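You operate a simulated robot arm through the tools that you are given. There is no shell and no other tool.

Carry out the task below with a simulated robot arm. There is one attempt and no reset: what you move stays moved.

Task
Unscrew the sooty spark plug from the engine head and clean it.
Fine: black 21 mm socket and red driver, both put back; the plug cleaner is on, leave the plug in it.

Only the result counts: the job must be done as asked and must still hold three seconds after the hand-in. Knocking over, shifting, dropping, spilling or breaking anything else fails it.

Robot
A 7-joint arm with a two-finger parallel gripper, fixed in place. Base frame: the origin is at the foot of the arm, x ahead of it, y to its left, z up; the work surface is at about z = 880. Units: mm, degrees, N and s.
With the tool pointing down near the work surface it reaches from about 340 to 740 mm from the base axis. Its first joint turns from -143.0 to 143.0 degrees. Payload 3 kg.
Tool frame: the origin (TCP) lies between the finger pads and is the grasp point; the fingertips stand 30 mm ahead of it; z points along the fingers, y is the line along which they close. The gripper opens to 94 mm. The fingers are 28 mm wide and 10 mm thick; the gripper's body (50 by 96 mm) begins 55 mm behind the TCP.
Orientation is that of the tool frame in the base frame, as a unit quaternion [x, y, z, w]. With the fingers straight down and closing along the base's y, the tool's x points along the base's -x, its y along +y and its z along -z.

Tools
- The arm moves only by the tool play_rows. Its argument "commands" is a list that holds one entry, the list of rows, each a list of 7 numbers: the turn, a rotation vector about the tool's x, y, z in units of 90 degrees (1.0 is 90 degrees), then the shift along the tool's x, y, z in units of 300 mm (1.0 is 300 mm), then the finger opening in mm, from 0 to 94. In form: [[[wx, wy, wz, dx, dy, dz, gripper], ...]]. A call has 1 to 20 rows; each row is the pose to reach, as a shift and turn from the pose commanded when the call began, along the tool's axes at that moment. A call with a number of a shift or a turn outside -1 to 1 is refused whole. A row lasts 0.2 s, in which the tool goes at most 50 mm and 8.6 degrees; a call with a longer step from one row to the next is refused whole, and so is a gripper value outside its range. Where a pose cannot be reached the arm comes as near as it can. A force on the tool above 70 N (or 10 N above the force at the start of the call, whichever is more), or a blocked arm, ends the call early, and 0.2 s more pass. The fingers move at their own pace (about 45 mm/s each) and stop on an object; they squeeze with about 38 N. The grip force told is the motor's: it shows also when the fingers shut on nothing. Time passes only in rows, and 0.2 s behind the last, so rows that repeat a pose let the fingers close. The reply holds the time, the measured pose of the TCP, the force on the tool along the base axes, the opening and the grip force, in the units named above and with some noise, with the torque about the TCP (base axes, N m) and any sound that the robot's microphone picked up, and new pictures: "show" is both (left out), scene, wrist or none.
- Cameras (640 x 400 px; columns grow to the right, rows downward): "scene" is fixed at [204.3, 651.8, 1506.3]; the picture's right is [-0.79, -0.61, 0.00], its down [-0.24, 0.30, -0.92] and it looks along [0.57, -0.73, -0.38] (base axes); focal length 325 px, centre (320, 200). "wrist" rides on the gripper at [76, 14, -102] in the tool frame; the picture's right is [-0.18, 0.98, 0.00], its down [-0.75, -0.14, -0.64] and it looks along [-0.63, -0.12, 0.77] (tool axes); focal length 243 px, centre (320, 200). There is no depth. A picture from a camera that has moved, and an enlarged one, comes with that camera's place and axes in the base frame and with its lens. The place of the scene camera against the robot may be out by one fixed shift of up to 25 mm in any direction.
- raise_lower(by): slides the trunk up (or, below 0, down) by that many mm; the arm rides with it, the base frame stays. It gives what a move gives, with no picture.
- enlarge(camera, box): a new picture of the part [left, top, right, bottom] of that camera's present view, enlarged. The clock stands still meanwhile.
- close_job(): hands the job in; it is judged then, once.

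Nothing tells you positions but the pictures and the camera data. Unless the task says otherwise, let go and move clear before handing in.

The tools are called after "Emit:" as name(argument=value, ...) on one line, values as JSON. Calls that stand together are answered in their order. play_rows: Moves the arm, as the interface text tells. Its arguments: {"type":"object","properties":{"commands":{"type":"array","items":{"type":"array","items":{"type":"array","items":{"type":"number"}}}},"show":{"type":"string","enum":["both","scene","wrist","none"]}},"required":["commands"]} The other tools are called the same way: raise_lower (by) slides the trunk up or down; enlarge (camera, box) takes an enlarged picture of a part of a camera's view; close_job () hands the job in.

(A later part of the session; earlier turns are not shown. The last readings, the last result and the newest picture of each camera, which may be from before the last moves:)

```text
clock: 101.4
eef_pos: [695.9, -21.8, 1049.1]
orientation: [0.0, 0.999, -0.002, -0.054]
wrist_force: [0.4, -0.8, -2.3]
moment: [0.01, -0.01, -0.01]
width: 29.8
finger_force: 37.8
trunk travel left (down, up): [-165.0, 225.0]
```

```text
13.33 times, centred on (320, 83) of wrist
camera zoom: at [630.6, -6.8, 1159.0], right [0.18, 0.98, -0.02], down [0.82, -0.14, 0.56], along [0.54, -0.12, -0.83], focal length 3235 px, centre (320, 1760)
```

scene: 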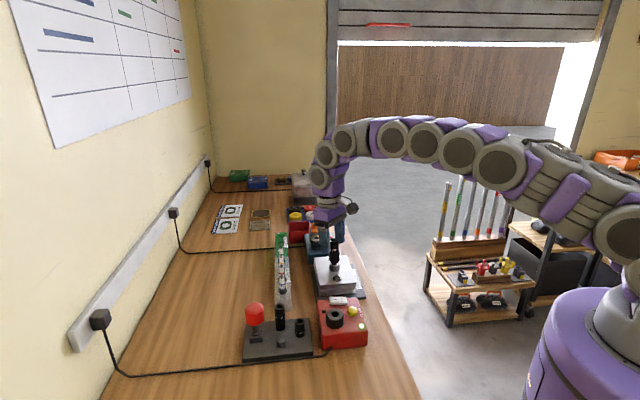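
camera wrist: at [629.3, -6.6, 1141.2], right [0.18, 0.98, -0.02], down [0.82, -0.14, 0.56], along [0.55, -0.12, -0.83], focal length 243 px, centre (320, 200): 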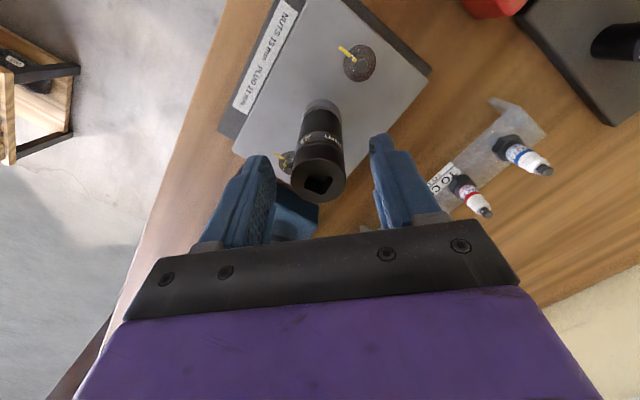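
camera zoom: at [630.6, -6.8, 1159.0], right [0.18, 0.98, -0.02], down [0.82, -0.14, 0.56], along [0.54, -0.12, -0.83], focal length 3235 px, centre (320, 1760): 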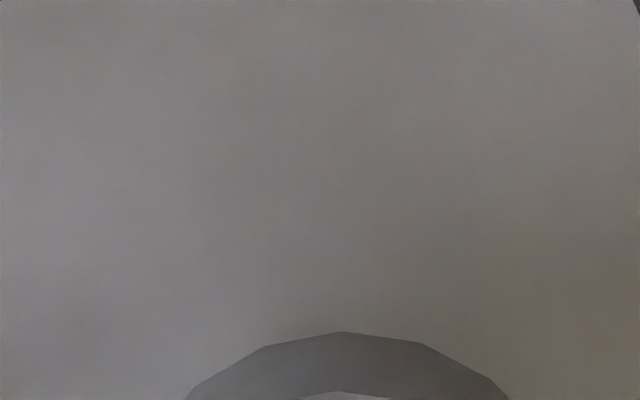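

The plug isn't out yet: about 4–5 mm rise per half turn. I'll lift the socket clear, straighten up, turn it to a yaw that gives the driver a long stroke, and set it back on the plug.

Emit:
play_rows(commands=[[[0, 0, 0, 0, 0, -0.06, 20], [0, 0, 0, 0, 0, -0.13, 20], [0, -0.033, 0, 0.02, 0, -0.13, 20], [0, -0.067, 0, 0.04, 0, -0.13, 20], [0, -0.067, 0, 0.04, 0, -0.13, 20]]], show="none")

Emit:
play_rows(commands=[[[0, 0, 0.08, 0, 0, 0, 20], [0, 0, 0.16, 0, 0, 0, 20], [0, 0, 0.24, 0, 0, 0, 20], [0, 0, 0.32, 0, 0, 0, 20], [0, 0, 0.407, 0, 0, 0, 20], [0, 0, 0.407, 0, 0, 0, 20]]])

Emit:
enlarge(camera="wrist", box=[270, 70, 370, 220])

Emit:
enlarge(camera="scene", box=[315, 230, 355, 270])

```text
clock: 102.6
eef_pos: [688.6, -21.9, 1088.7]
orientation: [0.0, 1.0, -0.002, -0.002]
wrist_force: [0.5, 0.7, -1.6]
moment: [0.0, 0.02, -0.04]
width: 30.0
finger_force: 37.9
trunk travel left (down, up): [-165.0, 225.0]
```

```text
clock: 104.0
eef_pos: [687.9, -22.7, 1091.3]
orientation: [0.315, 0.949, -0.003, -0.001]
wrist_force: [-0.6, 0.3, -1.8]
moment: [-0.02, -0.02, 0.02]
width: 29.5
finger_force: 38.2
trunk travel left (down, up): [-165.0, 225.0]
camera wrist: at [635.8, 36.2, 1192.4], right [0.73, 0.68, 0.0], down [0.52, -0.56, 0.64], along [0.43, -0.47, -0.77], focal length 243 px, centre (320, 200)
```

scene: 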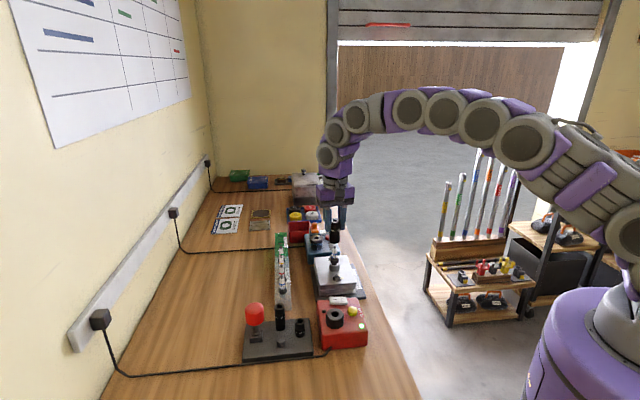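
wrist: 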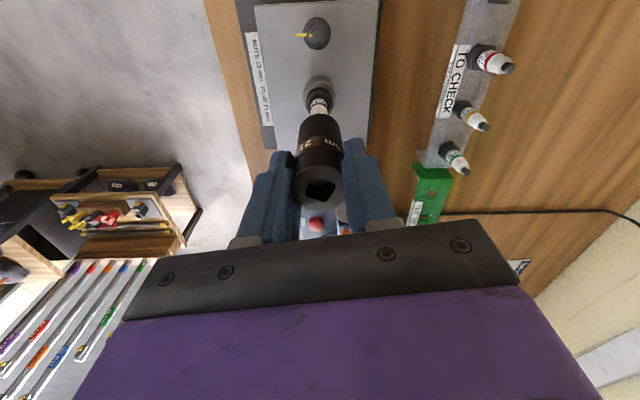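

```text
2.67 times, centred on (320, 145) of wrist
camera zoom: at [635.8, 36.2, 1192.4], right [0.73, 0.68, 0.0], down [0.52, -0.56, 0.64], along [0.43, -0.47, -0.77], focal length 647 px, centre (320, 347)
```

zoom: 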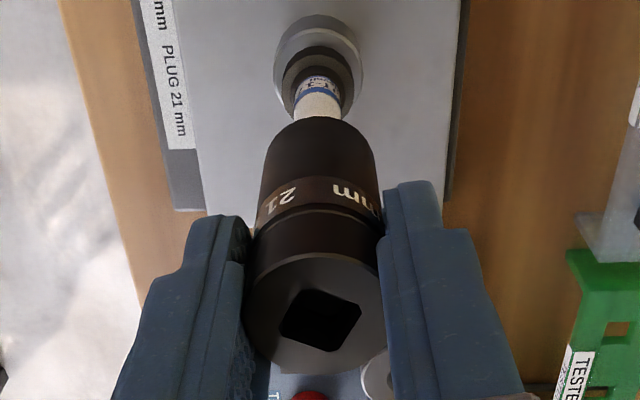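

```text
10.00 times, centred on (335, 250) of scene
camera zoom: at [204.3, 651.8, 1506.3], right [-0.79, -0.61, 0.0], down [-0.24, 0.3, -0.92], along [0.57, -0.73, -0.38], focal length 3248 px, centre (170, -300)
```

zoom: 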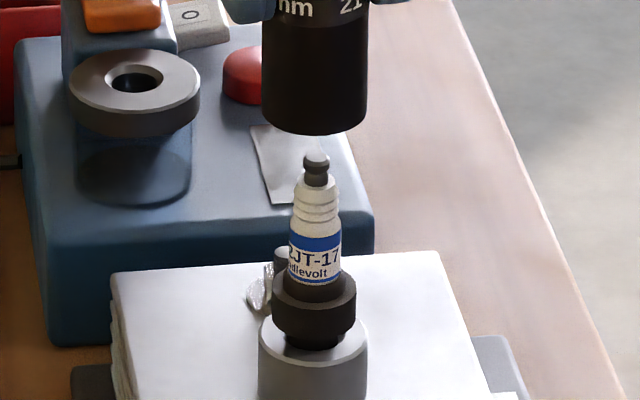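

Slight offset along the viewing direction; I'll correct by about 2 mm and lower over the insulator, stopping above the hex.

Emit:
play_rows(commands=[[[0, 0, 0, 0.0078, 0.0021, 0.03, 20], [0, 0, 0, 0.0078, 0.0021, 0.07, 20], [0, 0, 0, 0.0078, 0.0021, 0.11, 20], [0, 0, 0, 0.0078, 0.0021, 0.15, 20], [0, 0, 0, 0.0078, 0.0021, 0.15, 20]]], show="none")

Emit:
enlarge(camera="wrist", box=[290, 70, 350, 130])

Emit:
enlarge(camera="scene", box=[315, 235, 355, 275])

```text
clock: 105.2
eef_pos: [685.1, -20.6, 1045.7]
orientation: [0.315, 0.949, -0.002, -0.001]
wrist_force: [0.8, -0.4, -1.6]
moment: [-0.04, 0.04, 0.02]
width: 30.4
finger_force: 37.7
trunk travel left (down, up): [-165.0, 225.0]
```

```text
6.67 times, centred on (320, 100) of wrist
camera zoom: at [633.6, 37.5, 1147.5], right [0.73, 0.68, 0.0], down [0.52, -0.56, 0.64], along [0.43, -0.47, -0.77], focal length 1618 px, centre (320, 867)
```

zoom: 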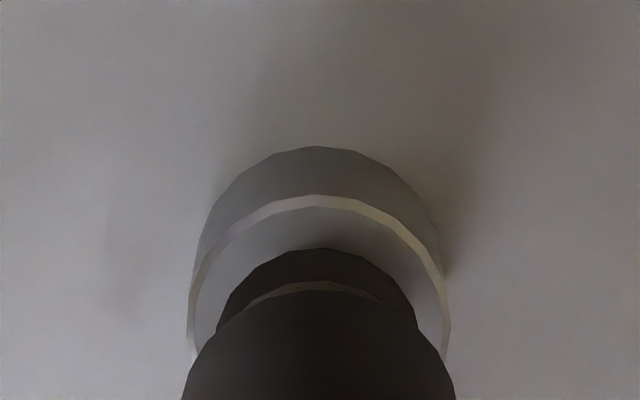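

```text
10.00 times, centred on (335, 255) of scene
camera zoom: at [204.3, 651.8, 1506.3], right [-0.79, -0.61, 0.0], down [-0.24, 0.3, -0.92], along [0.57, -0.73, -0.38], focal length 3248 px, centre (170, -350)
```

zoom: 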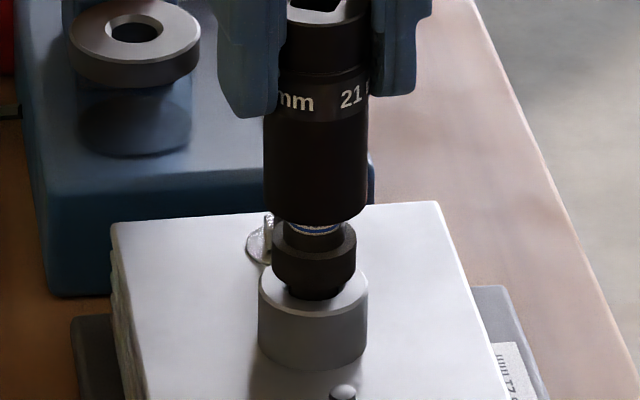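

Good. Lowering slowly over the hex to contact.

Emit:
play_rows(commands=[[[0, 0, 0, 0, 0, 0.012, 20], [0, 0, 0, 0, 0, 0.024, 20], [0, 0, 0, 0, 0, 0.034, 20], [0, 0, 0, 0, 0, 0.044, 20], [0, 0, 0, 0, 0, 0.054, 20]]], show="none")

Emit:
enlarge(camera="scene", box=[315, 235, 355, 275])

```text
clock: 106.4
eef_pos: [686.5, -20.5, 1028.1]
orientation: [0.314, 0.95, -0.002, -0.002]
wrist_force: [-0.4, 0.7, -2.3]
moment: [-0.03, 0.0, -0.02]
width: 30.1
finger_force: 38.2
trunk travel left (down, up): [-165.0, 225.0]
```

```text
10.00 times, centred on (335, 255) of scene
camera zoom: at [204.3, 651.8, 1506.3], right [-0.79, -0.61, 0.0], down [-0.24, 0.3, -0.92], along [0.57, -0.73, -0.38], focal length 3248 px, centre (170, -350)
```

zoom: 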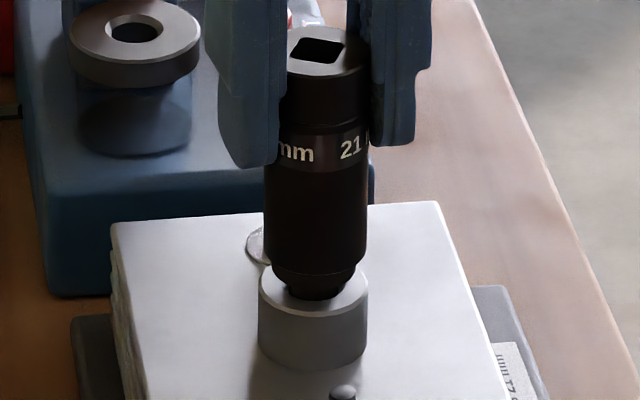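

Free so far. A few more mm to contact.

Emit:
play_rows(commands=[[[0, 0, 0, 0, 0, 0.006, 20], [0, 0, 0, 0, 0, 0.012, 20], [0, 0, 0, 0, 0, 0.018, 20], [0, 0, 0, 0, 0, 0.018, 20]]], show="none")

Emit:
enlarge(camera="scene", box=[315, 235, 355, 275])

```text
clock: 107.4
eef_pos: [685.6, -21.6, 1025.2]
orientation: [0.314, 0.949, -0.001, 0.002]
wrist_force: [3.9, 0.4, 21.2]
moment: [-0.02, -0.07, -0.03]
width: 29.7
finger_force: 37.9
trunk travel left (down, up): [-165.0, 225.0]
```

```text
10.00 times, centred on (335, 255) of scene
camera zoom: at [204.3, 651.8, 1506.3], right [-0.79, -0.61, 0.0], down [-0.24, 0.3, -0.92], along [0.57, -0.73, -0.38], focal length 3248 px, centre (170, -350)
```

zoom: 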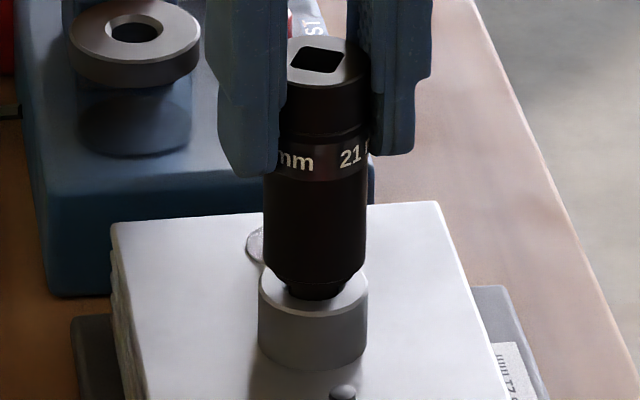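

Contact at 21 N. Since the plug is now loose, I'll test whether turning the socket with the fingers moves it, watching for a rise.

Emit:
play_rows(commands=[[[0, 0, -0.09, 0.0004, -0.0008, 0, 20], [0, 0, -0.18, 0.0008, -0.0015, 0, 20], [0, 0, -0.27, 0.001, -0.0022, 0, 20], [0, 0, -0.36, 0.0012, -0.0029, 0, 20], [0, 0, -0.45, 0.0013, -0.0036, 0, 20], [0, 0, -0.54, 0.0012, -0.0043, 0, 20], [0, 0, -0.63, 0.001, -0.005, 0, 20], [0, 0, -0.72, 0.0008, -0.0056, 0, 20], [0, 0, -0.81, 0.0004, -0.0062, 0, 20], [0, 0, -0.9, 0, -0.0067, 0, 20], [0, 0, -0.99, -0.0003, -0.007, 0, 20]]], show="none")

Emit:
enlarge(camera="scene", box=[315, 235, 355, 275])

```text
clock: 109.8
eef_pos: [684.6, -20.7, 1023.4]
orientation: [-0.443, 0.896, -0.002, -0.001]
wrist_force: [11.1, 1.9, 24.1]
moment: [0.16, -0.67, -0.08]
width: 29.9
finger_force: 37.6
trunk travel left (down, up): [-165.0, 225.0]
```

```text
10.00 times, centred on (335, 255) of scene
camera zoom: at [204.3, 651.8, 1506.3], right [-0.79, -0.61, 0.0], down [-0.24, 0.3, -0.92], along [0.57, -0.73, -0.38], focal length 3248 px, centre (170, -350)
```

zoom: 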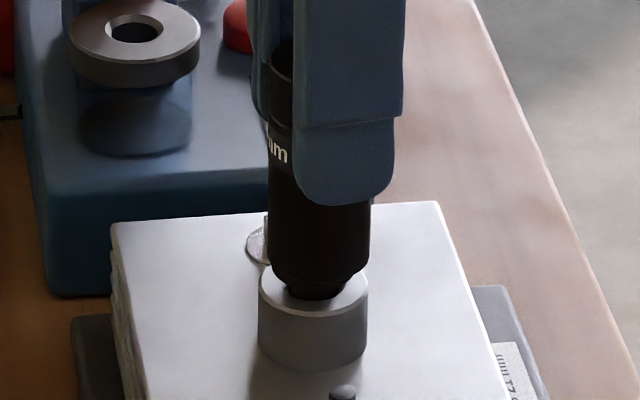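

No rise: only the driver couples. I'll ease the side load, release the socket here, and go fetch the driver.

Emit:
play_rows(commands=[[[0, 0, 0, -0.0016, -0.002, -0.004, 20], [0, 0, 0, -0.0016, -0.002, -0.004, 20], [0, 0, 0, -0.0016, -0.002, -0.004, 36], [0, 0, 0, -0.0016, -0.002, -0.004, 46], [0, 0, 0, -0.0016, -0.002, -0.004, 54], [0, 0, 0, -0.0016, -0.002, -0.004, 54]]], show="none")

Emit:
play_rows(commands=[[[0, 0, 0, 0, 0, -0.08, 54], [0, 0, 0, 0, 0, -0.18, 54], [0, 0, 0, 0, 0, -0.28, 54], [0, 0, 0, 0, 0, -0.32, 54], [0, 0, 0, 0, 0, -0.32, 54]]], show="none")

Emit:
enlarge(camera="wrist", box=[280, 60, 360, 160])

Emit:
enlarge(camera="scene", box=[315, 230, 355, 280])

```text
clock: 111.2
eef_pos: [686.1, -23.6, 1024.8]
orientation: [-0.443, 0.897, -0.002, -0.002]
wrist_force: [0.3, 0.1, -0.8]
moment: [0.0, -0.01, -0.01]
width: 53.8
finger_force: 0.1
trunk travel left (down, up): [-165.0, 225.0]
```

```text
clock: 112.4
eef_pos: [686.5, -21.9, 1119.6]
orientation: [-0.443, 0.897, -0.001, -0.002]
wrist_force: [-0.2, -0.6, 0.5]
moment: [-0.03, 0.0, 0.03]
width: 54.0
finger_force: 0.0
trunk travel left (down, up): [-165.0, 225.0]
```

```text
4.00 times, centred on (320, 110) of wrist
camera zoom: at [628.9, -72.5, 1223.3], right [-0.67, 0.74, 0.0], down [0.57, 0.51, 0.64], along [0.48, 0.43, -0.77], focal length 970 px, centre (320, 560)
```

zoom: 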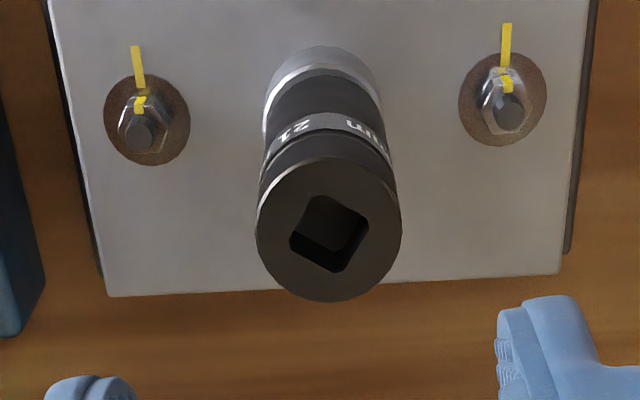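

```text
8.00 times, centred on (335, 255) of scene
camera zoom: at [204.3, 651.8, 1506.3], right [-0.79, -0.61, 0.0], down [-0.24, 0.3, -0.92], along [0.57, -0.73, -0.38], focal length 2598 px, centre (200, -240)
```

zoom: 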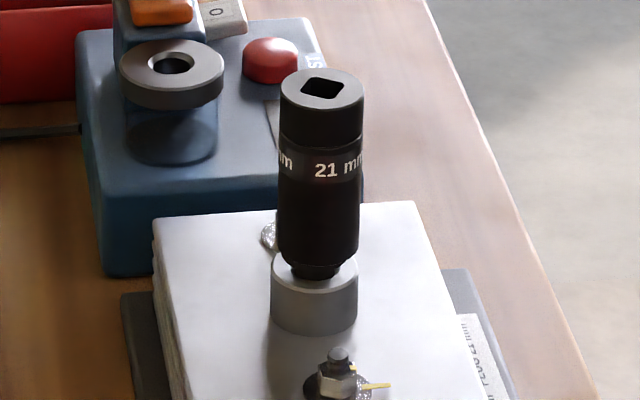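

I'm measuring the socket's square yaw more precisely.

Emit:
enlarge(camera="wrist", box=[305, 95, 337, 135])

Emit:
enlarge(camera="scene", box=[320, 228, 352, 248])

```text
10.00 times, centred on (321, 115) of wrist
camera zoom: at [628.9, -72.5, 1223.3], right [-0.67, 0.74, 0.0], down [0.57, 0.51, 0.64], along [0.48, 0.43, -0.77], focal length 2426 px, centre (310, 1050)
```

zoom: 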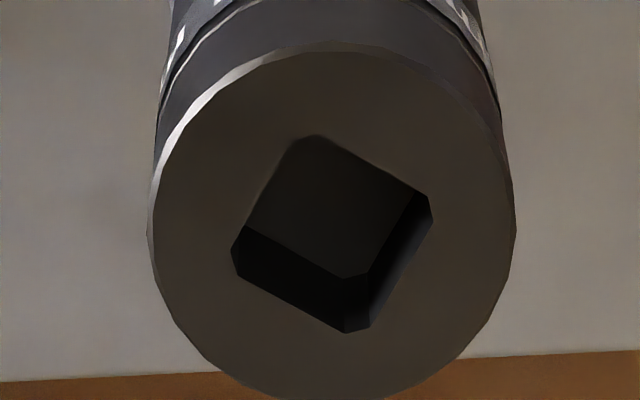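

```text
16.00 times, centred on (336, 238) of scene
camera zoom: at [204.3, 651.8, 1506.3], right [-0.79, -0.61, 0.0], down [-0.24, 0.3, -0.92], along [0.57, -0.73, -0.38], focal length 5197 px, centre (64, -408)
```

zoom: 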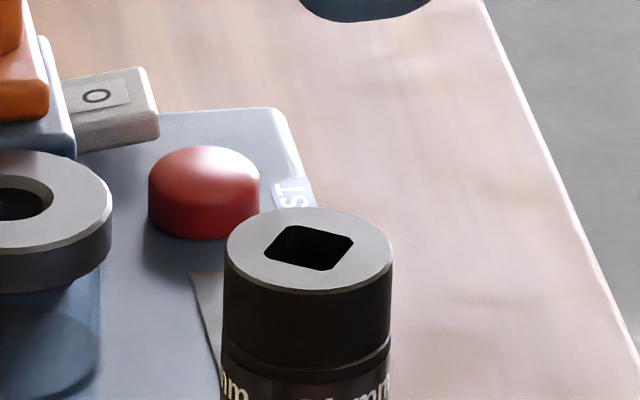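

The socket's square is at about 16°, so the driver will need tool yaw −29° or −119°. Going to fetch the driver.

Emit:
play_rows(commands=[[[0, 0, 0.065, -0.09, 0.065, 0, 60], [0, 0, 0.13, -0.18, 0.13, 0, 60], [0, 0, 0.195, -0.271, 0.195, 0, 60], [0, 0, 0.26, -0.361, 0.26, 0, 60], [0, 0, 0.325, -0.452, 0.326, 0.03, 62], [0, 0, 0.39, -0.542, 0.391, 0.07, 64], [0, 0, 0.455, -0.632, 0.456, 0.11, 66], [0, 0, 0.52, -0.723, 0.521, 0.15, 66], [0, 0, 0.584, -0.813, 0.586, 0.19, 66], [0, 0, 0.584, -0.813, 0.586, 0.19, 66]]], show="none")

Emit:
enlarge(camera="wrist", box=[270, 80, 370, 180])

```text
clock: 114.6
eef_pos: [693.8, 276.9, 1061.7]
orientation: [0.001, 1.0, -0.002, -0.001]
wrist_force: [-0.1, -0.6, -0.4]
moment: [-0.02, -0.03, 0.0]
width: 65.8
finger_force: 0.0
trunk travel left (down, up): [-165.0, 225.0]
```

```text
4.00 times, centred on (320, 130) of wrist
camera zoom: at [618.0, 292.2, 1165.0], right [0.19, 0.98, 0.0], down [0.75, -0.14, 0.64], along [0.63, -0.12, -0.77], focal length 970 px, centre (320, 480)
```

zoom: 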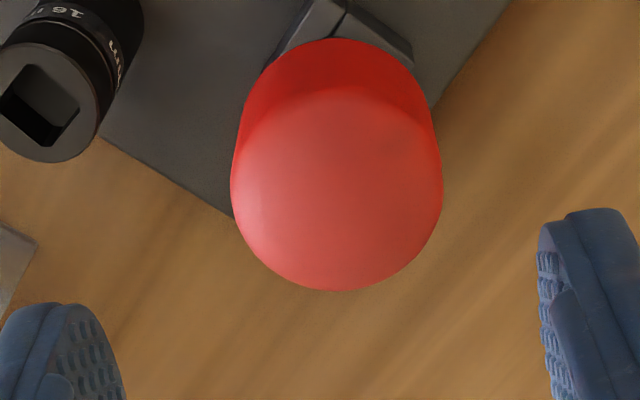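

Adjusting +3.7 mm in y, descending and gripping the handle.

Emit:
play_rows(commands=[[[0, 0, 0, -0.002, 0.012, 0.1, 66], [0, 0, 0, -0.002, 0.012, 0.2, 66], [0, 0, 0, -0.002, 0.012, 0.27, 66], [0, 0, 0, -0.002, 0.012, 0.297, 66], [0, 0, 0, -0.002, 0.012, 0.297, 60], [0, 0, 0, -0.002, 0.012, 0.297, 54], [0, 0, 0, -0.002, 0.012, 0.297, 48]]], show="none")

Emit:
enlarge(camera="wrist", box=[220, 60, 440, 240])

```text
clock: 116.2
eef_pos: [694.1, 281.7, 972.2]
orientation: [0.001, 1.0, -0.002, -0.002]
wrist_force: [-0.1, 0.6, 0.1]
moment: [0.02, 0.02, 0.02]
width: 47.9
finger_force: 0.1
trunk travel left (down, up): [-165.0, 225.0]
```

```text
2.22 times, centred on (330, 150) of wrist
camera zoom: at [619.0, 296.9, 1074.8], right [0.19, 0.98, 0.0], down [0.76, -0.14, 0.64], along [0.63, -0.12, -0.77], focal length 539 px, centre (298, 311)
```

zoom: 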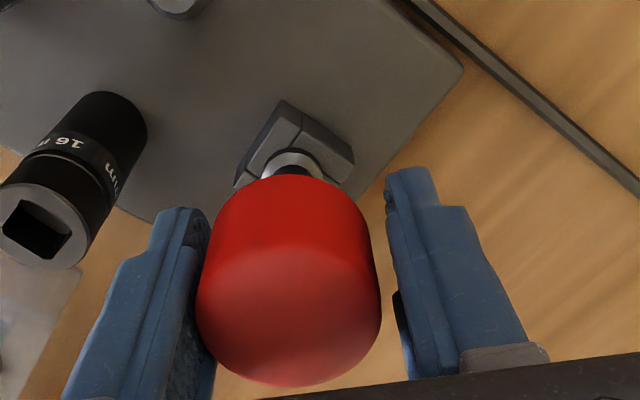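

The handle is now about 2.5 mm off towards −y; shifting and then closing.

Emit:
play_rows(commands=[[[0, 0, 0, 0, -0.005, 0, 50], [0, 0, 0, 0, -0.009, 0, 50], [0, 0, 0, 0, -0.009, 0, 48]]], show="none")

Emit:
enlarge(camera="wrist", box=[220, 60, 440, 240])

```text
clock: 117.0
eef_pos: [695.4, 277.8, 970.8]
orientation: [0.001, 1.0, -0.002, -0.002]
wrist_force: [0.2, -0.3, -0.5]
moment: [0.01, -0.03, 0.03]
width: 47.9
finger_force: 0.0
trunk travel left (down, up): [-165.0, 225.0]
```

```text
2.22 times, centred on (330, 150) of wrist
camera zoom: at [619.5, 294.4, 1075.2], right [0.19, 0.98, 0.0], down [0.76, -0.14, 0.64], along [0.63, -0.12, -0.77], focal length 539 px, centre (298, 311)
```

zoom: 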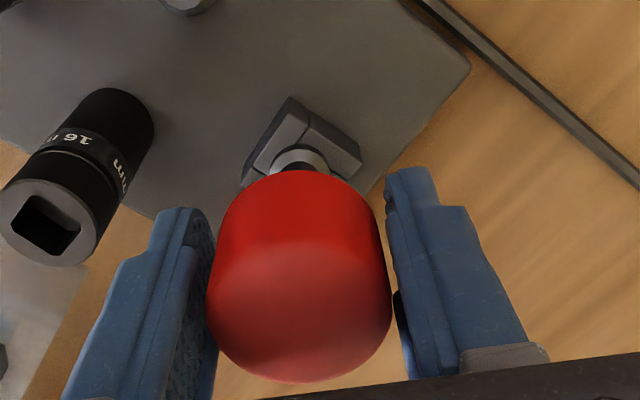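

Centred. Closing and lifting the driver out.

Emit:
play_rows(commands=[[[0, 0, 0, 0, 0, 0, 40], [0, 0, 0, 0, 0, 0, 30], [0, 0, 0, 0, 0, 0, 20], [0, 0, 0, 0, 0, 0, 20], [0, 0, 0, 0, 0, -0.03, 20], [0, 0, 0, 0, 0, -0.08, 20], [0, 0, 0, 0, 0, -0.16, 20], [0, 0, 0, 0, 0, -0.26, 20], [0, 0, 0, 0, 0, -0.36, 20], [0, 0, 0, 0, 0, -0.36, 20]]], show="none")

Emit:
enlarge(camera="scene", box=[235, 275, 275, 300])

Emit:
enlarge(camera="wrist", box=[290, 100, 350, 160])

```text
clock: 119.2
eef_pos: [695.4, 279.3, 1079.9]
orientation: [0.001, 1.0, -0.003, -0.002]
wrist_force: [-0.3, -0.3, -1.3]
moment: [0.01, -0.02, -0.03]
width: 41.3
finger_force: 37.9
trunk travel left (down, up): [-165.0, 225.0]
```

```text
16.00 times, centred on (255, 288) of scene
camera zoom: at [204.3, 651.8, 1506.3], right [-0.79, -0.61, 0.0], down [-0.24, 0.3, -0.92], along [0.57, -0.73, -0.38], focal length 5197 px, centre (1360, -1200)
```

zoom: 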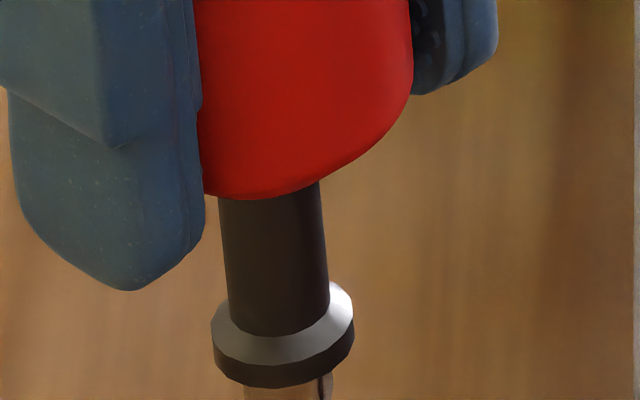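

```text
6.67 times, centred on (320, 130) of wrist
camera zoom: at [619.7, 295.3, 1182.4], right [0.19, 0.98, -0.01], down [0.76, -0.14, 0.64], along [0.63, -0.12, -0.77], focal length 1618 px, centre (320, 667)
```

zoom: 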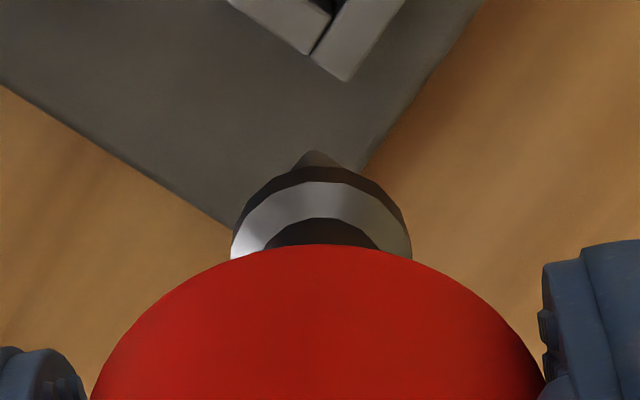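

Driver is out and upright. Carrying it to above the socket with yaw −29°.

Emit:
play_rows(commands=[[[0, 0, 0.036, 0.0037, -0.111, -0.02, 20], [0, 0, 0.072, 0.0074, -0.222, -0.05, 20], [0, 0, 0.107, 0.0111, -0.333, -0.09, 20], [0, 0, 0.143, 0.0148, -0.444, -0.13, 20], [0, 0, 0.179, 0.0185, -0.555, -0.15, 20], [0, 0, 0.215, 0.0222, -0.666, -0.15, 20], [0, 0, 0.25, 0.0259, -0.777, -0.15, 20], [0, 0, 0.286, 0.0296, -0.888, -0.15, 20], [0, 0, 0.322, 0.0333, -0.9995, -0.15, 20], [0, 0, 0.322, 0.0333, -0.9995, -0.15, 20]]], show="none")

Emit:
play_rows(commands=[[[0, 0, 0.083, 0, 0, 0, 20], [0, 0, 0.167, 0, 0, 0, 20], [0, 0, 0.25, 0, 0, 0, 20], [0, 0, 0.333, 0, 0, 0, 20], [0, 0, 0.417, 0, 0, 0, 20], [0, 0, 0.5, 0, 0, 0, 20], [0, 0, 0.583, 0, 0, 0, 20], [0, 0, 0.667, 0, 0, 0, 20], [0, 0, 0.75, 0, 0, 0, 20], [0, 0, 0.833, 0, 0, 0, 20], [0, 0, 0.917, 0, 0, 0, 20], [0, 0, 1.0, 0, 0, 0, 20], [0, 0, 1.0, 0, 0, 0, 20]]])

Emit:
enlarge(camera="wrist", box=[290, 80, 350, 150])

Emit:
enlarge(camera="scene", box=[318, 220, 358, 250])

```text
clock: 121.4
eef_pos: [684.3, -23.3, 1126.1]
orientation: [0.251, 0.968, -0.002, 0.0]
wrist_force: [-0.2, 0.6, -1.8]
moment: [-0.01, 0.05, -0.01]
width: 41.4
finger_force: 37.8
trunk travel left (down, up): [-165.0, 225.0]
```

```text
clock: 124.2
eef_pos: [684.4, -21.1, 1128.3]
orientation: [0.862, 0.507, -0.002, 0.001]
wrist_force: [-0.9, -0.1, -1.7]
moment: [0.0, 0.0, 0.01]
width: 41.1
finger_force: 37.7
trunk travel left (down, up): [-165.0, 225.0]
camera wrist: at [734.9, 40.2, 1229.3], right [0.77, -0.64, 0.0], down [-0.49, -0.59, 0.65], along [-0.41, -0.5, -0.76], focal length 243 px, centre (320, 200)
```

scene: 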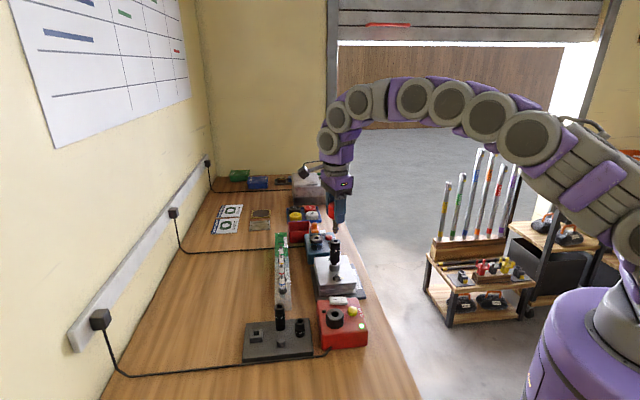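
wrist: 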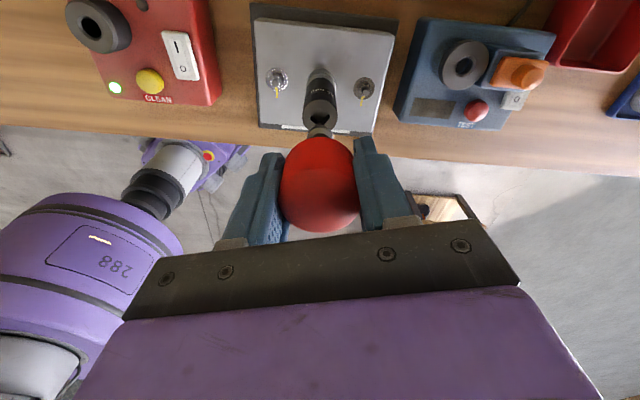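

```text
5.71 times, centred on (320, 115) of wrist
camera zoom: at [734.9, 40.2, 1229.3], right [0.77, -0.64, 0.0], down [-0.49, -0.59, 0.65], along [-0.41, -0.5, -0.76], focal length 1386 px, centre (320, 686)
```

zoom: 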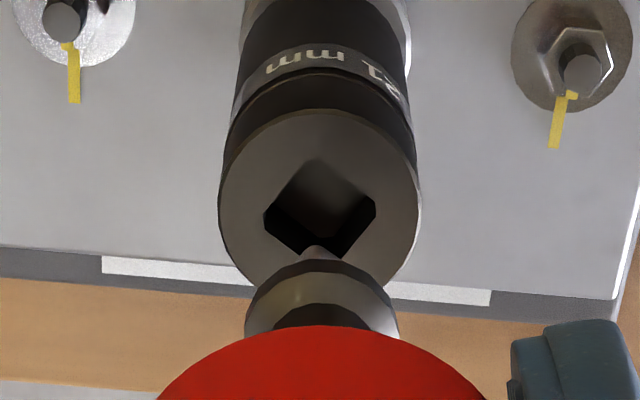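

```text
13.33 times, centred on (338, 235) of scene
camera zoom: at [204.3, 651.8, 1506.3], right [-0.79, -0.61, 0.0], down [-0.24, 0.3, -0.92], along [0.57, -0.73, -0.38], focal length 4331 px, centre (80, -267)
```

zoom: 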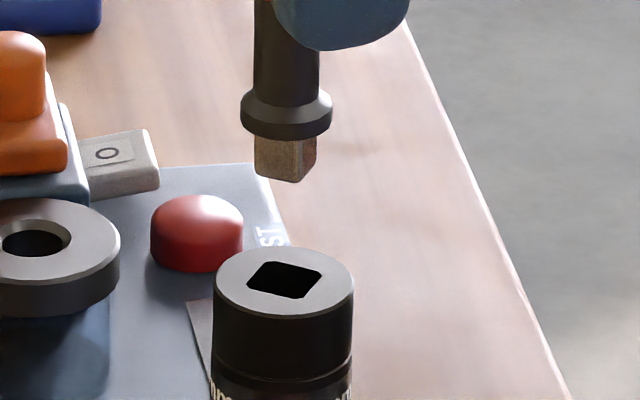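

Yaw −119° is reachable and the tip is aligned with the hole in two perpendicular views. Descending to the hole.

Emit:
play_rows(commands=[[[0, 0, 0, 0, 0, 0.035, 20], [0, 0, 0, 0, 0, 0.07, 20], [0, 0, 0, 0, 0, 0.085, 20], [0, 0, 0, 0, 0, 0.1, 20], [0, 0, 0, 0, 0, 0.1, 20]]], show="none")

Emit:
enlarge(camera="wrist", box=[295, 90, 345, 140])

Emit:
enlarge(camera="scene", box=[318, 225, 358, 250])

```text
clock: 125.4
eef_pos: [687.0, -20.8, 1097.2]
orientation: [0.862, 0.507, -0.002, 0.001]
wrist_force: [0.7, 0.3, -1.5]
moment: [0.02, -0.01, 0.0]
width: 41.2
finger_force: 38.2
trunk travel left (down, up): [-165.0, 225.0]
```

```text
8.00 times, centred on (320, 115) of wrist
camera zoom: at [735.2, 40.1, 1198.8], right [0.77, -0.64, 0.0], down [-0.49, -0.59, 0.65], along [-0.41, -0.5, -0.76], focal length 1941 px, centre (320, 880)
```

zoom: 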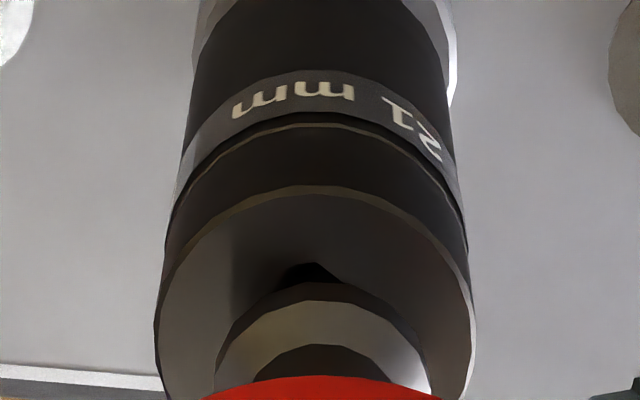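

```text
16.00 times, centred on (338, 238) of scene
camera zoom: at [204.3, 651.8, 1506.3], right [-0.79, -0.61, 0.0], down [-0.24, 0.3, -0.92], along [0.57, -0.73, -0.38], focal length 5197 px, centre (32, -400)
```

zoom: 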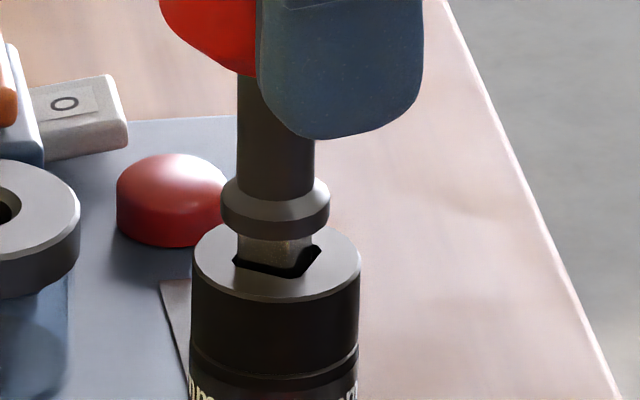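

Entering the square. Continuing down gently to seat the collar.

Emit:
play_rows(commands=[[[0, 0, 0, 0, 0, 0.008, 20], [0, 0, 0, 0, 0, 0.016, 20], [0, 0, 0, 0, 0, 0.024, 20], [0, 0, 0, 0, 0, 0.03, 20], [0, 0, 0, 0, 0, 0.034, 20]]], show="none")

Emit:
enlarge(camera="scene", box=[318, 225, 358, 250])

```text
clock: 126.6
eef_pos: [683.9, -21.6, 1088.6]
orientation: [0.862, 0.507, -0.001, 0.002]
wrist_force: [1.9, -0.7, 10.0]
moment: [0.01, -0.11, 0.03]
width: 41.0
finger_force: 38.1
trunk travel left (down, up): [-165.0, 225.0]
```

```text
16.00 times, centred on (338, 238) of scene
camera zoom: at [204.3, 651.8, 1506.3], right [-0.79, -0.61, 0.0], down [-0.24, 0.3, -0.92], along [0.57, -0.73, -0.38], focal length 5197 px, centre (32, -400)
```

zoom: 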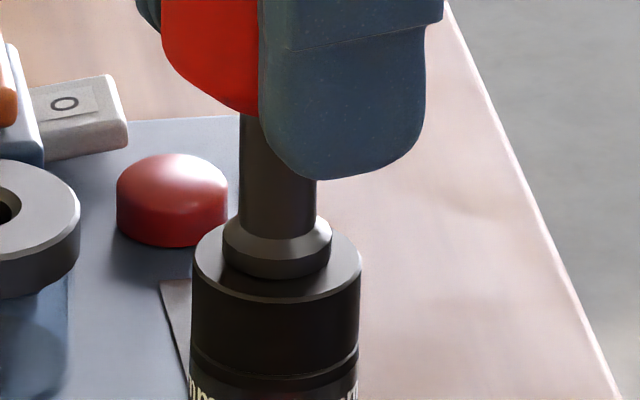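

Seated at 10 N. Now turning 90° counter-clockwise, rising about 2 mm with the thread.

Emit:
play_rows(commands=[[[0, 0, -0.083, 0, 0, 0, 20], [0, 0, -0.167, 0, 0, -0.0005, 20], [0, 0, -0.25, 0, 0, -0.001, 20], [0, 0, -0.333, 0, 0, -0.0016, 20], [0, 0, -0.417, 0, 0, -0.0022, 20], [0, 0, -0.5, 0, 0, -0.0028, 20], [0, 0, -0.583, 0, 0, -0.0034, 20], [0, 0, -0.667, 0, 0, -0.004, 20], [0, 0, -0.75, 0, 0, -0.0046, 20], [0, 0, -0.833, 0, 0, -0.0052, 20], [0, 0, -0.917, 0, 0, -0.0058, 20], [0, 0, -1.0, 0, 0, -0.0064, 20]]], show="none")

Emit:
enlarge(camera="scene", box=[318, 230, 358, 270])

Emit:
enlarge(camera="wrist", box=[290, 80, 350, 150])

```text
clock: 129.2
eef_pos: [684.1, -20.5, 1090.0]
orientation: [0.25, 0.968, -0.002, -0.001]
wrist_force: [0.6, 0.2, 19.5]
moment: [0.0, -0.06, 0.03]
width: 41.1
finger_force: 38.3
trunk travel left (down, up): [-165.0, 225.0]
```

```text
10.00 times, centred on (338, 250) of scene
camera zoom: at [204.3, 651.8, 1506.3], right [-0.79, -0.61, 0.0], down [-0.24, 0.3, -0.92], along [0.57, -0.73, -0.38], focal length 3248 px, centre (140, -300)
```

zoom: 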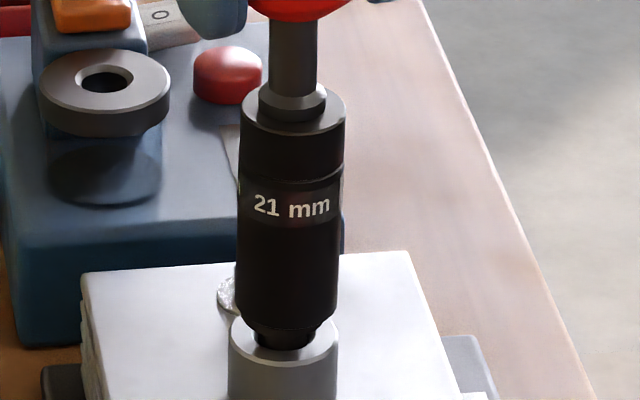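

```text
5.71 times, centred on (320, 115) of wrist
camera zoom: at [624.3, 29.6, 1192.1], right [0.64, 0.77, 0.0], down [0.59, -0.49, 0.64], along [0.49, -0.41, -0.77], focal length 1386 px, centre (320, 686)
```

zoom: 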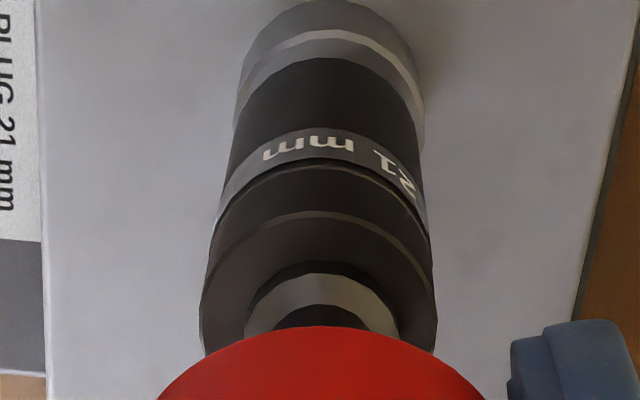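

It works cleanly: the socket has risen with low side load. Another 90°.

Emit:
play_rows(commands=[[[0, 0, -0.083, 0, 0, -0.001, 20], [0, 0, -0.167, 0, 0, -0.0018, 20], [0, 0, -0.25, 0, 0, -0.0026, 20], [0, 0, -0.333, 0, 0, -0.0034, 20], [0, 0, -0.417, 0, 0, -0.0042, 20], [0, 0, -0.5, 0, 0, -0.005, 20], [0, 0, -0.583, 0, 0, -0.0057, 20], [0, 0, -0.667, 0, 0, -0.0064, 20], [0, 0, -0.75, 0, 0, -0.0071, 20], [0, 0, -0.833, 0, 0, -0.0078, 20], [0, 0, -0.917, 0, 0, -0.0085, 20], [0, 0, -1.0, 0, 0, -0.0092, 20]]], show="none")

Emit:
enlarge(camera="scene", box=[318, 230, 358, 270])

Emit:
enlarge(camera="wrist", box=[290, 80, 350, 150])

```text
clock: 131.8
eef_pos: [686.0, -21.4, 1091.3]
orientation: [-0.508, 0.861, -0.001, -0.002]
wrist_force: [0.4, -0.3, -1.5]
moment: [-0.01, 0.0, 0.01]
width: 40.9
finger_force: 37.9
trunk travel left (down, up): [-165.0, 225.0]
```

```text
10.00 times, centred on (338, 250) of scene
camera zoom: at [204.3, 651.8, 1506.3], right [-0.79, -0.61, 0.0], down [-0.24, 0.3, -0.92], along [0.57, -0.73, -0.38], focal length 3248 px, centre (140, -300)
```

zoom: 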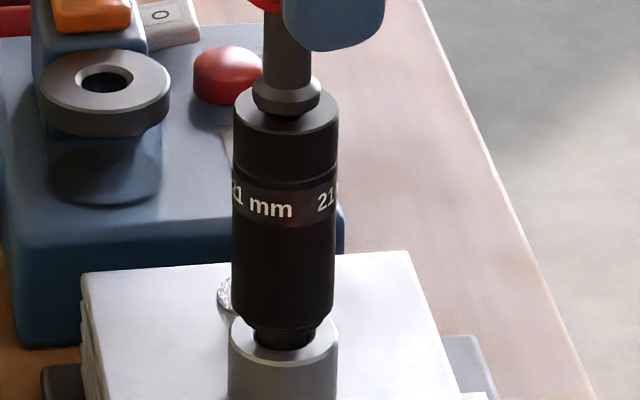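

```text
5.71 times, centred on (320, 115) of wrist
camera zoom: at [636.2, -79.6, 1194.9], right [-0.77, 0.64, 0.0], down [0.49, 0.59, 0.64], along [0.41, 0.49, -0.77], focal length 1386 px, centre (320, 686)
```

zoom: 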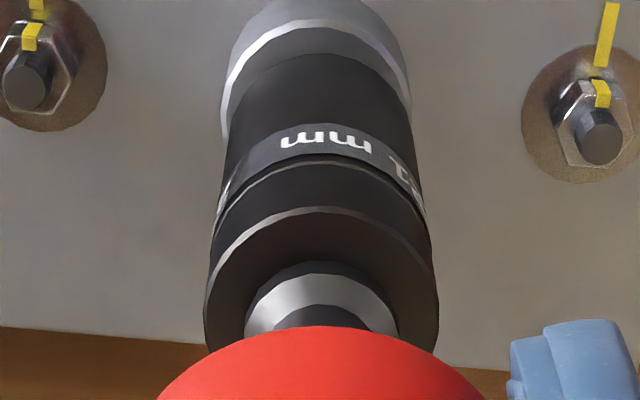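

Axial load vanished and the socket stopped rising, so the plug may be free after about one full turn. I'll press lightly and turn another 90° to be sure.

Emit:
play_rows(commands=[[[0, 0, 0, 0, 0, 0.006, 20], [0, 0, -0.083, 0, 0, 0.008, 20], [0, 0, -0.167, 0, 0, 0.01, 20], [0, 0, -0.25, 0, 0, 0.01, 20], [0, 0, -0.333, 0, 0, 0.0095, 20], [0, 0, -0.417, 0, 0, 0.009, 20], [0, 0, -0.5, 0, 0, 0.0085, 20], [0, 0, -0.583, 0, 0, 0.008, 20], [0, 0, -0.667, 0, 0, 0.0075, 20], [0, 0, -0.75, 0, 0, 0.007, 20], [0, 0, -0.833, 0, 0, 0.0065, 20], [0, 0, -0.917, 0, 0, 0.006, 20]]], show="none")

Emit:
enlarge(camera="scene", box=[318, 230, 358, 270])

Emit:
enlarge(camera="wrist", box=[290, 80, 350, 150])

```text
clock: 134.4
eef_pos: [684.0, -20.2, 1091.3]
orientation: [0.95, -0.312, -0.001, 0.003]
wrist_force: [1.0, 0.2, 4.5]
moment: [-0.04, -0.08, 0.01]
width: 41.3
finger_force: 38.0
trunk travel left (down, up): [-165.0, 225.0]
```

```text
10.00 times, centred on (338, 250) of scene
camera zoom: at [204.3, 651.8, 1506.3], right [-0.79, -0.61, 0.0], down [-0.24, 0.3, -0.92], along [0.57, -0.73, -0.38], focal length 3248 px, centre (140, -300)
```

zoom: 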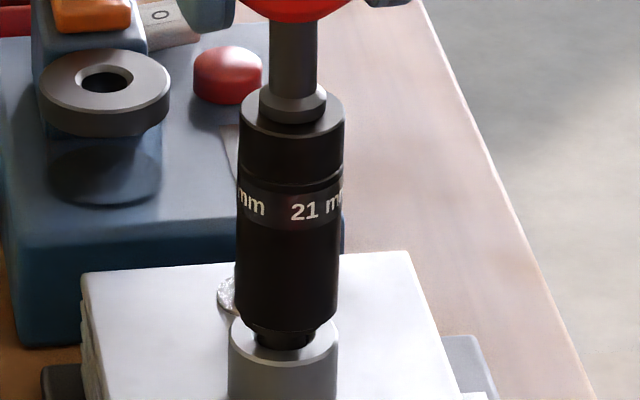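

```text
5.71 times, centred on (320, 115) of wrist
camera zoom: at [737.7, -76.2, 1192.4], right [-0.73, -0.68, 0.0], down [-0.52, 0.56, 0.64], along [-0.44, 0.47, -0.77], focal length 1386 px, centre (320, 686)
```

zoom: 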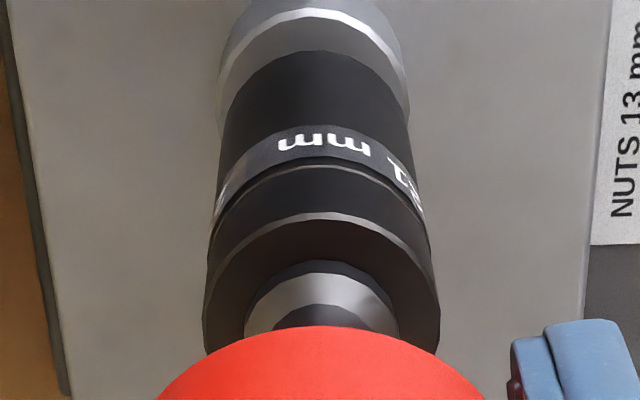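

The plug no longer rises, consistent with it being out of the thread. I'll lift the driver out and look.

Emit:
play_rows(commands=[[[0, 0, 0, 0, 0, -0.03, 20], [0, 0, 0, 0, 0, -0.07, 20], [0, 0, 0, 0, 0, -0.13, 20], [0, 0, 0, 0, 0, -0.15, 20], [0, 0, 0, 0, 0, -0.15, 20]]], show="none")

Emit:
enlarge(camera="scene", box=[308, 215, 368, 275])

Emit:
enlarge(camera="wrist", box=[280, 70, 360, 150])

```text
clock: 135.6
eef_pos: [683.9, -21.8, 1135.1]
orientation: [0.95, -0.313, 0.0, 0.002]
wrist_force: [0.6, -0.1, -0.9]
moment: [-0.02, 0.02, -0.04]
width: 41.1
finger_force: 37.8
trunk travel left (down, up): [-165.0, 225.0]
```

```text
6.67 times, centred on (338, 245) of scene
camera zoom: at [204.3, 651.8, 1506.3], right [-0.79, -0.61, 0.0], down [-0.24, 0.3, -0.92], along [0.57, -0.73, -0.38], focal length 2165 px, centre (200, -100)
```

zoom: 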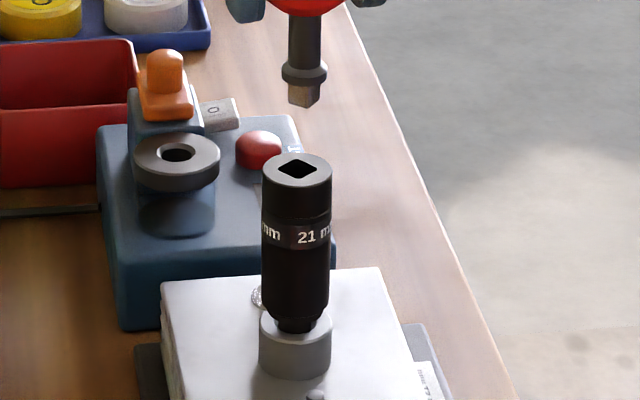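

```text
5.00 times, centred on (320, 110) of wrist
camera zoom: at [737.7, -77.4, 1237.7], right [-0.73, -0.68, 0.0], down [-0.52, 0.56, 0.64], along [-0.44, 0.47, -0.77], focal length 1213 px, centre (320, 650)
```

zoom: 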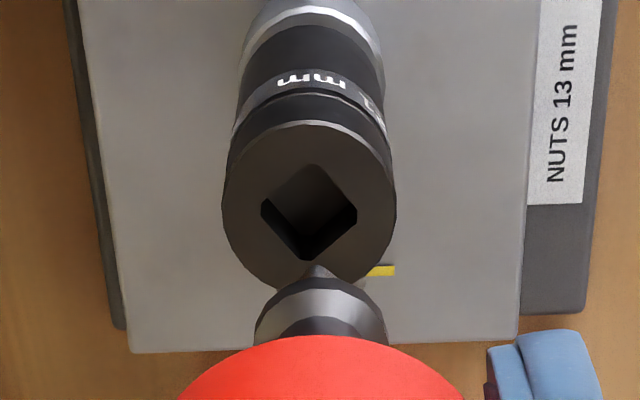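

The driver is upright. Returning it to the holder in two moves, unwinding the wrist.

Emit:
play_rows(commands=[[[0, 0, 0.08, -0.025, -0.034, 0, 20], [0, 0, 0.16, -0.05, -0.067, 0, 20], [0, 0, 0.24, -0.075, -0.101, 0, 20], [0, 0, 0.32, -0.1, -0.135, 0, 20], [0, 0, 0.4, -0.125, -0.169, 0, 20], [0, 0, 0.48, -0.15, -0.203, 0, 20], [0, 0, 0.56, -0.174, -0.236, 0, 20], [0, 0, 0.64, -0.199, -0.27, 0, 20], [0, 0, 0.72, -0.224, -0.304, 0, 20], [0, 0, 0.8, -0.249, -0.338, 0, 20], [0, 0, 0.88, -0.274, -0.371, 0, 20], [0, 0, 0.96, -0.299, -0.405, 0, 20], [0, 0, 0.96, -0.299, -0.405, 0, 20]]], show="none")

Emit:
play_rows(commands=[[[0, 0, 0.079, -0.054, 0.031, 0.02, 20], [0, 0, 0.158, -0.109, 0.061, 0.04, 20], [0, 0, 0.237, -0.163, 0.092, 0.06, 20], [0, 0, 0.316, -0.218, 0.123, 0.08, 20], [0, 0, 0.395, -0.272, 0.153, 0.1, 20], [0, 0, 0.474, -0.326, 0.184, 0.12, 20], [0, 0, 0.553, -0.381, 0.215, 0.14, 20], [0, 0, 0.634, -0.435, 0.245, 0.167, 20], [0, 0, 0.634, -0.435, 0.245, 0.167, 20]]], show="none")

Emit:
enlarge(camera="scene", box=[230, 275, 290, 345])

Emit:
enlarge(camera="wrist", box=[290, 75, 350, 145])

```text
clock: 138.4
eef_pos: [684.6, 129.9, 1135.7]
orientation: [-0.477, 0.879, -0.001, -0.003]
wrist_force: [0.8, 0.5, -1.5]
moment: [-0.01, 0.01, -0.01]
width: 41.2
finger_force: 38.5
trunk travel left (down, up): [-165.0, 225.0]
```

```text
clock: 140.4
eef_pos: [694.1, 279.2, 1082.8]
orientation: [0.001, 1.0, -0.002, -0.002]
wrist_force: [0.2, 0.1, -1.2]
moment: [0.02, 0.0, 0.02]
width: 40.9
finger_force: 37.6
trunk travel left (down, up): [-165.0, 225.0]
```

```text
5.71 times, centred on (260, 310) of scene
camera zoom: at [204.3, 651.8, 1506.3], right [-0.79, -0.61, 0.0], down [-0.24, 0.3, -0.92], along [0.57, -0.73, -0.38], focal length 1856 px, centre (663, -429)
```

zoom: 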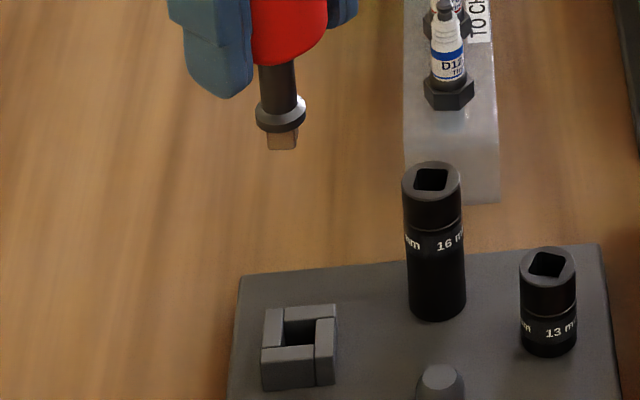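

```text
5.71 times, centred on (320, 110) of wrist
camera zoom: at [617.5, 295.3, 1185.6], right [0.19, 0.98, -0.01], down [0.76, -0.14, 0.64], along [0.63, -0.12, -0.77], focal length 1386 px, centre (320, 714)
```

zoom: 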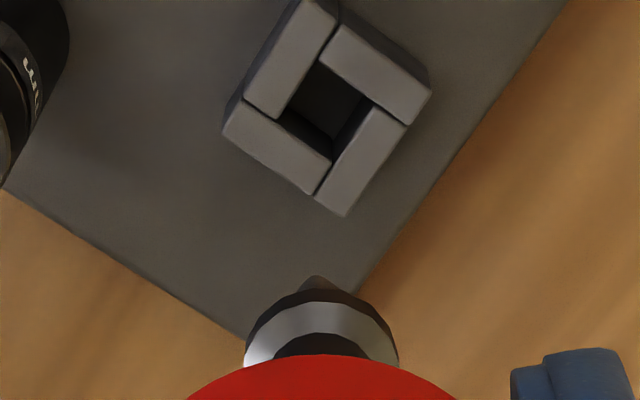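

Lowering to just above the holder with a small correction.

Emit:
play_rows(commands=[[[0, 0, 0, -0.0067, -0.003, 0.1, 20], [0, 0, 0, -0.0067, -0.003, 0.2, 20], [0, 0, 0, -0.0067, -0.003, 0.27, 20], [0, 0, 0, -0.0067, -0.003, 0.3, 20], [0, 0, 0, -0.0067, -0.003, 0.3, 20]]], show="none")

Emit:
enlarge(camera="scene", box=[237, 312, 277, 337])

Emit:
enlarge(camera="wrist", box=[300, 105, 340, 135])

```text
clock: 141.6
eef_pos: [695.8, 278.6, 993.2]
orientation: [-0.001, 1.0, -0.003, 0.0]
wrist_force: [-0.9, -0.1, -1.7]
moment: [0.01, -0.02, -0.02]
width: 41.2
finger_force: 38.0
trunk travel left (down, up): [-165.0, 225.0]
```

```text
16.00 times, centred on (257, 324) of scene
camera zoom: at [204.3, 651.8, 1506.3], right [-0.79, -0.61, 0.0], down [-0.24, 0.3, -0.92], along [0.57, -0.73, -0.38], focal length 5197 px, centre (1328, -1792)
```

zoom: 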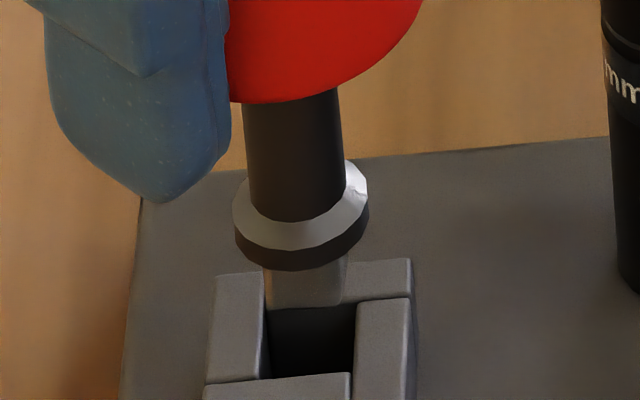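

```text
13.33 times, centred on (320, 120) of wrist
camera zoom: at [620.1, 293.8, 1095.9], right [0.18, 0.98, 0.0], down [0.76, -0.14, 0.64], along [0.63, -0.12, -0.77], focal length 3235 px, centre (320, 1267)
```

zoom: 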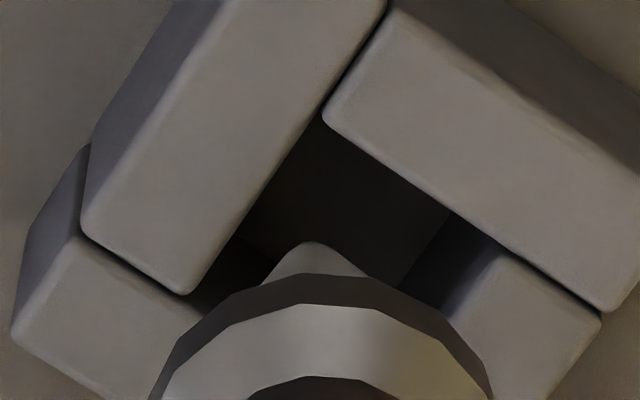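

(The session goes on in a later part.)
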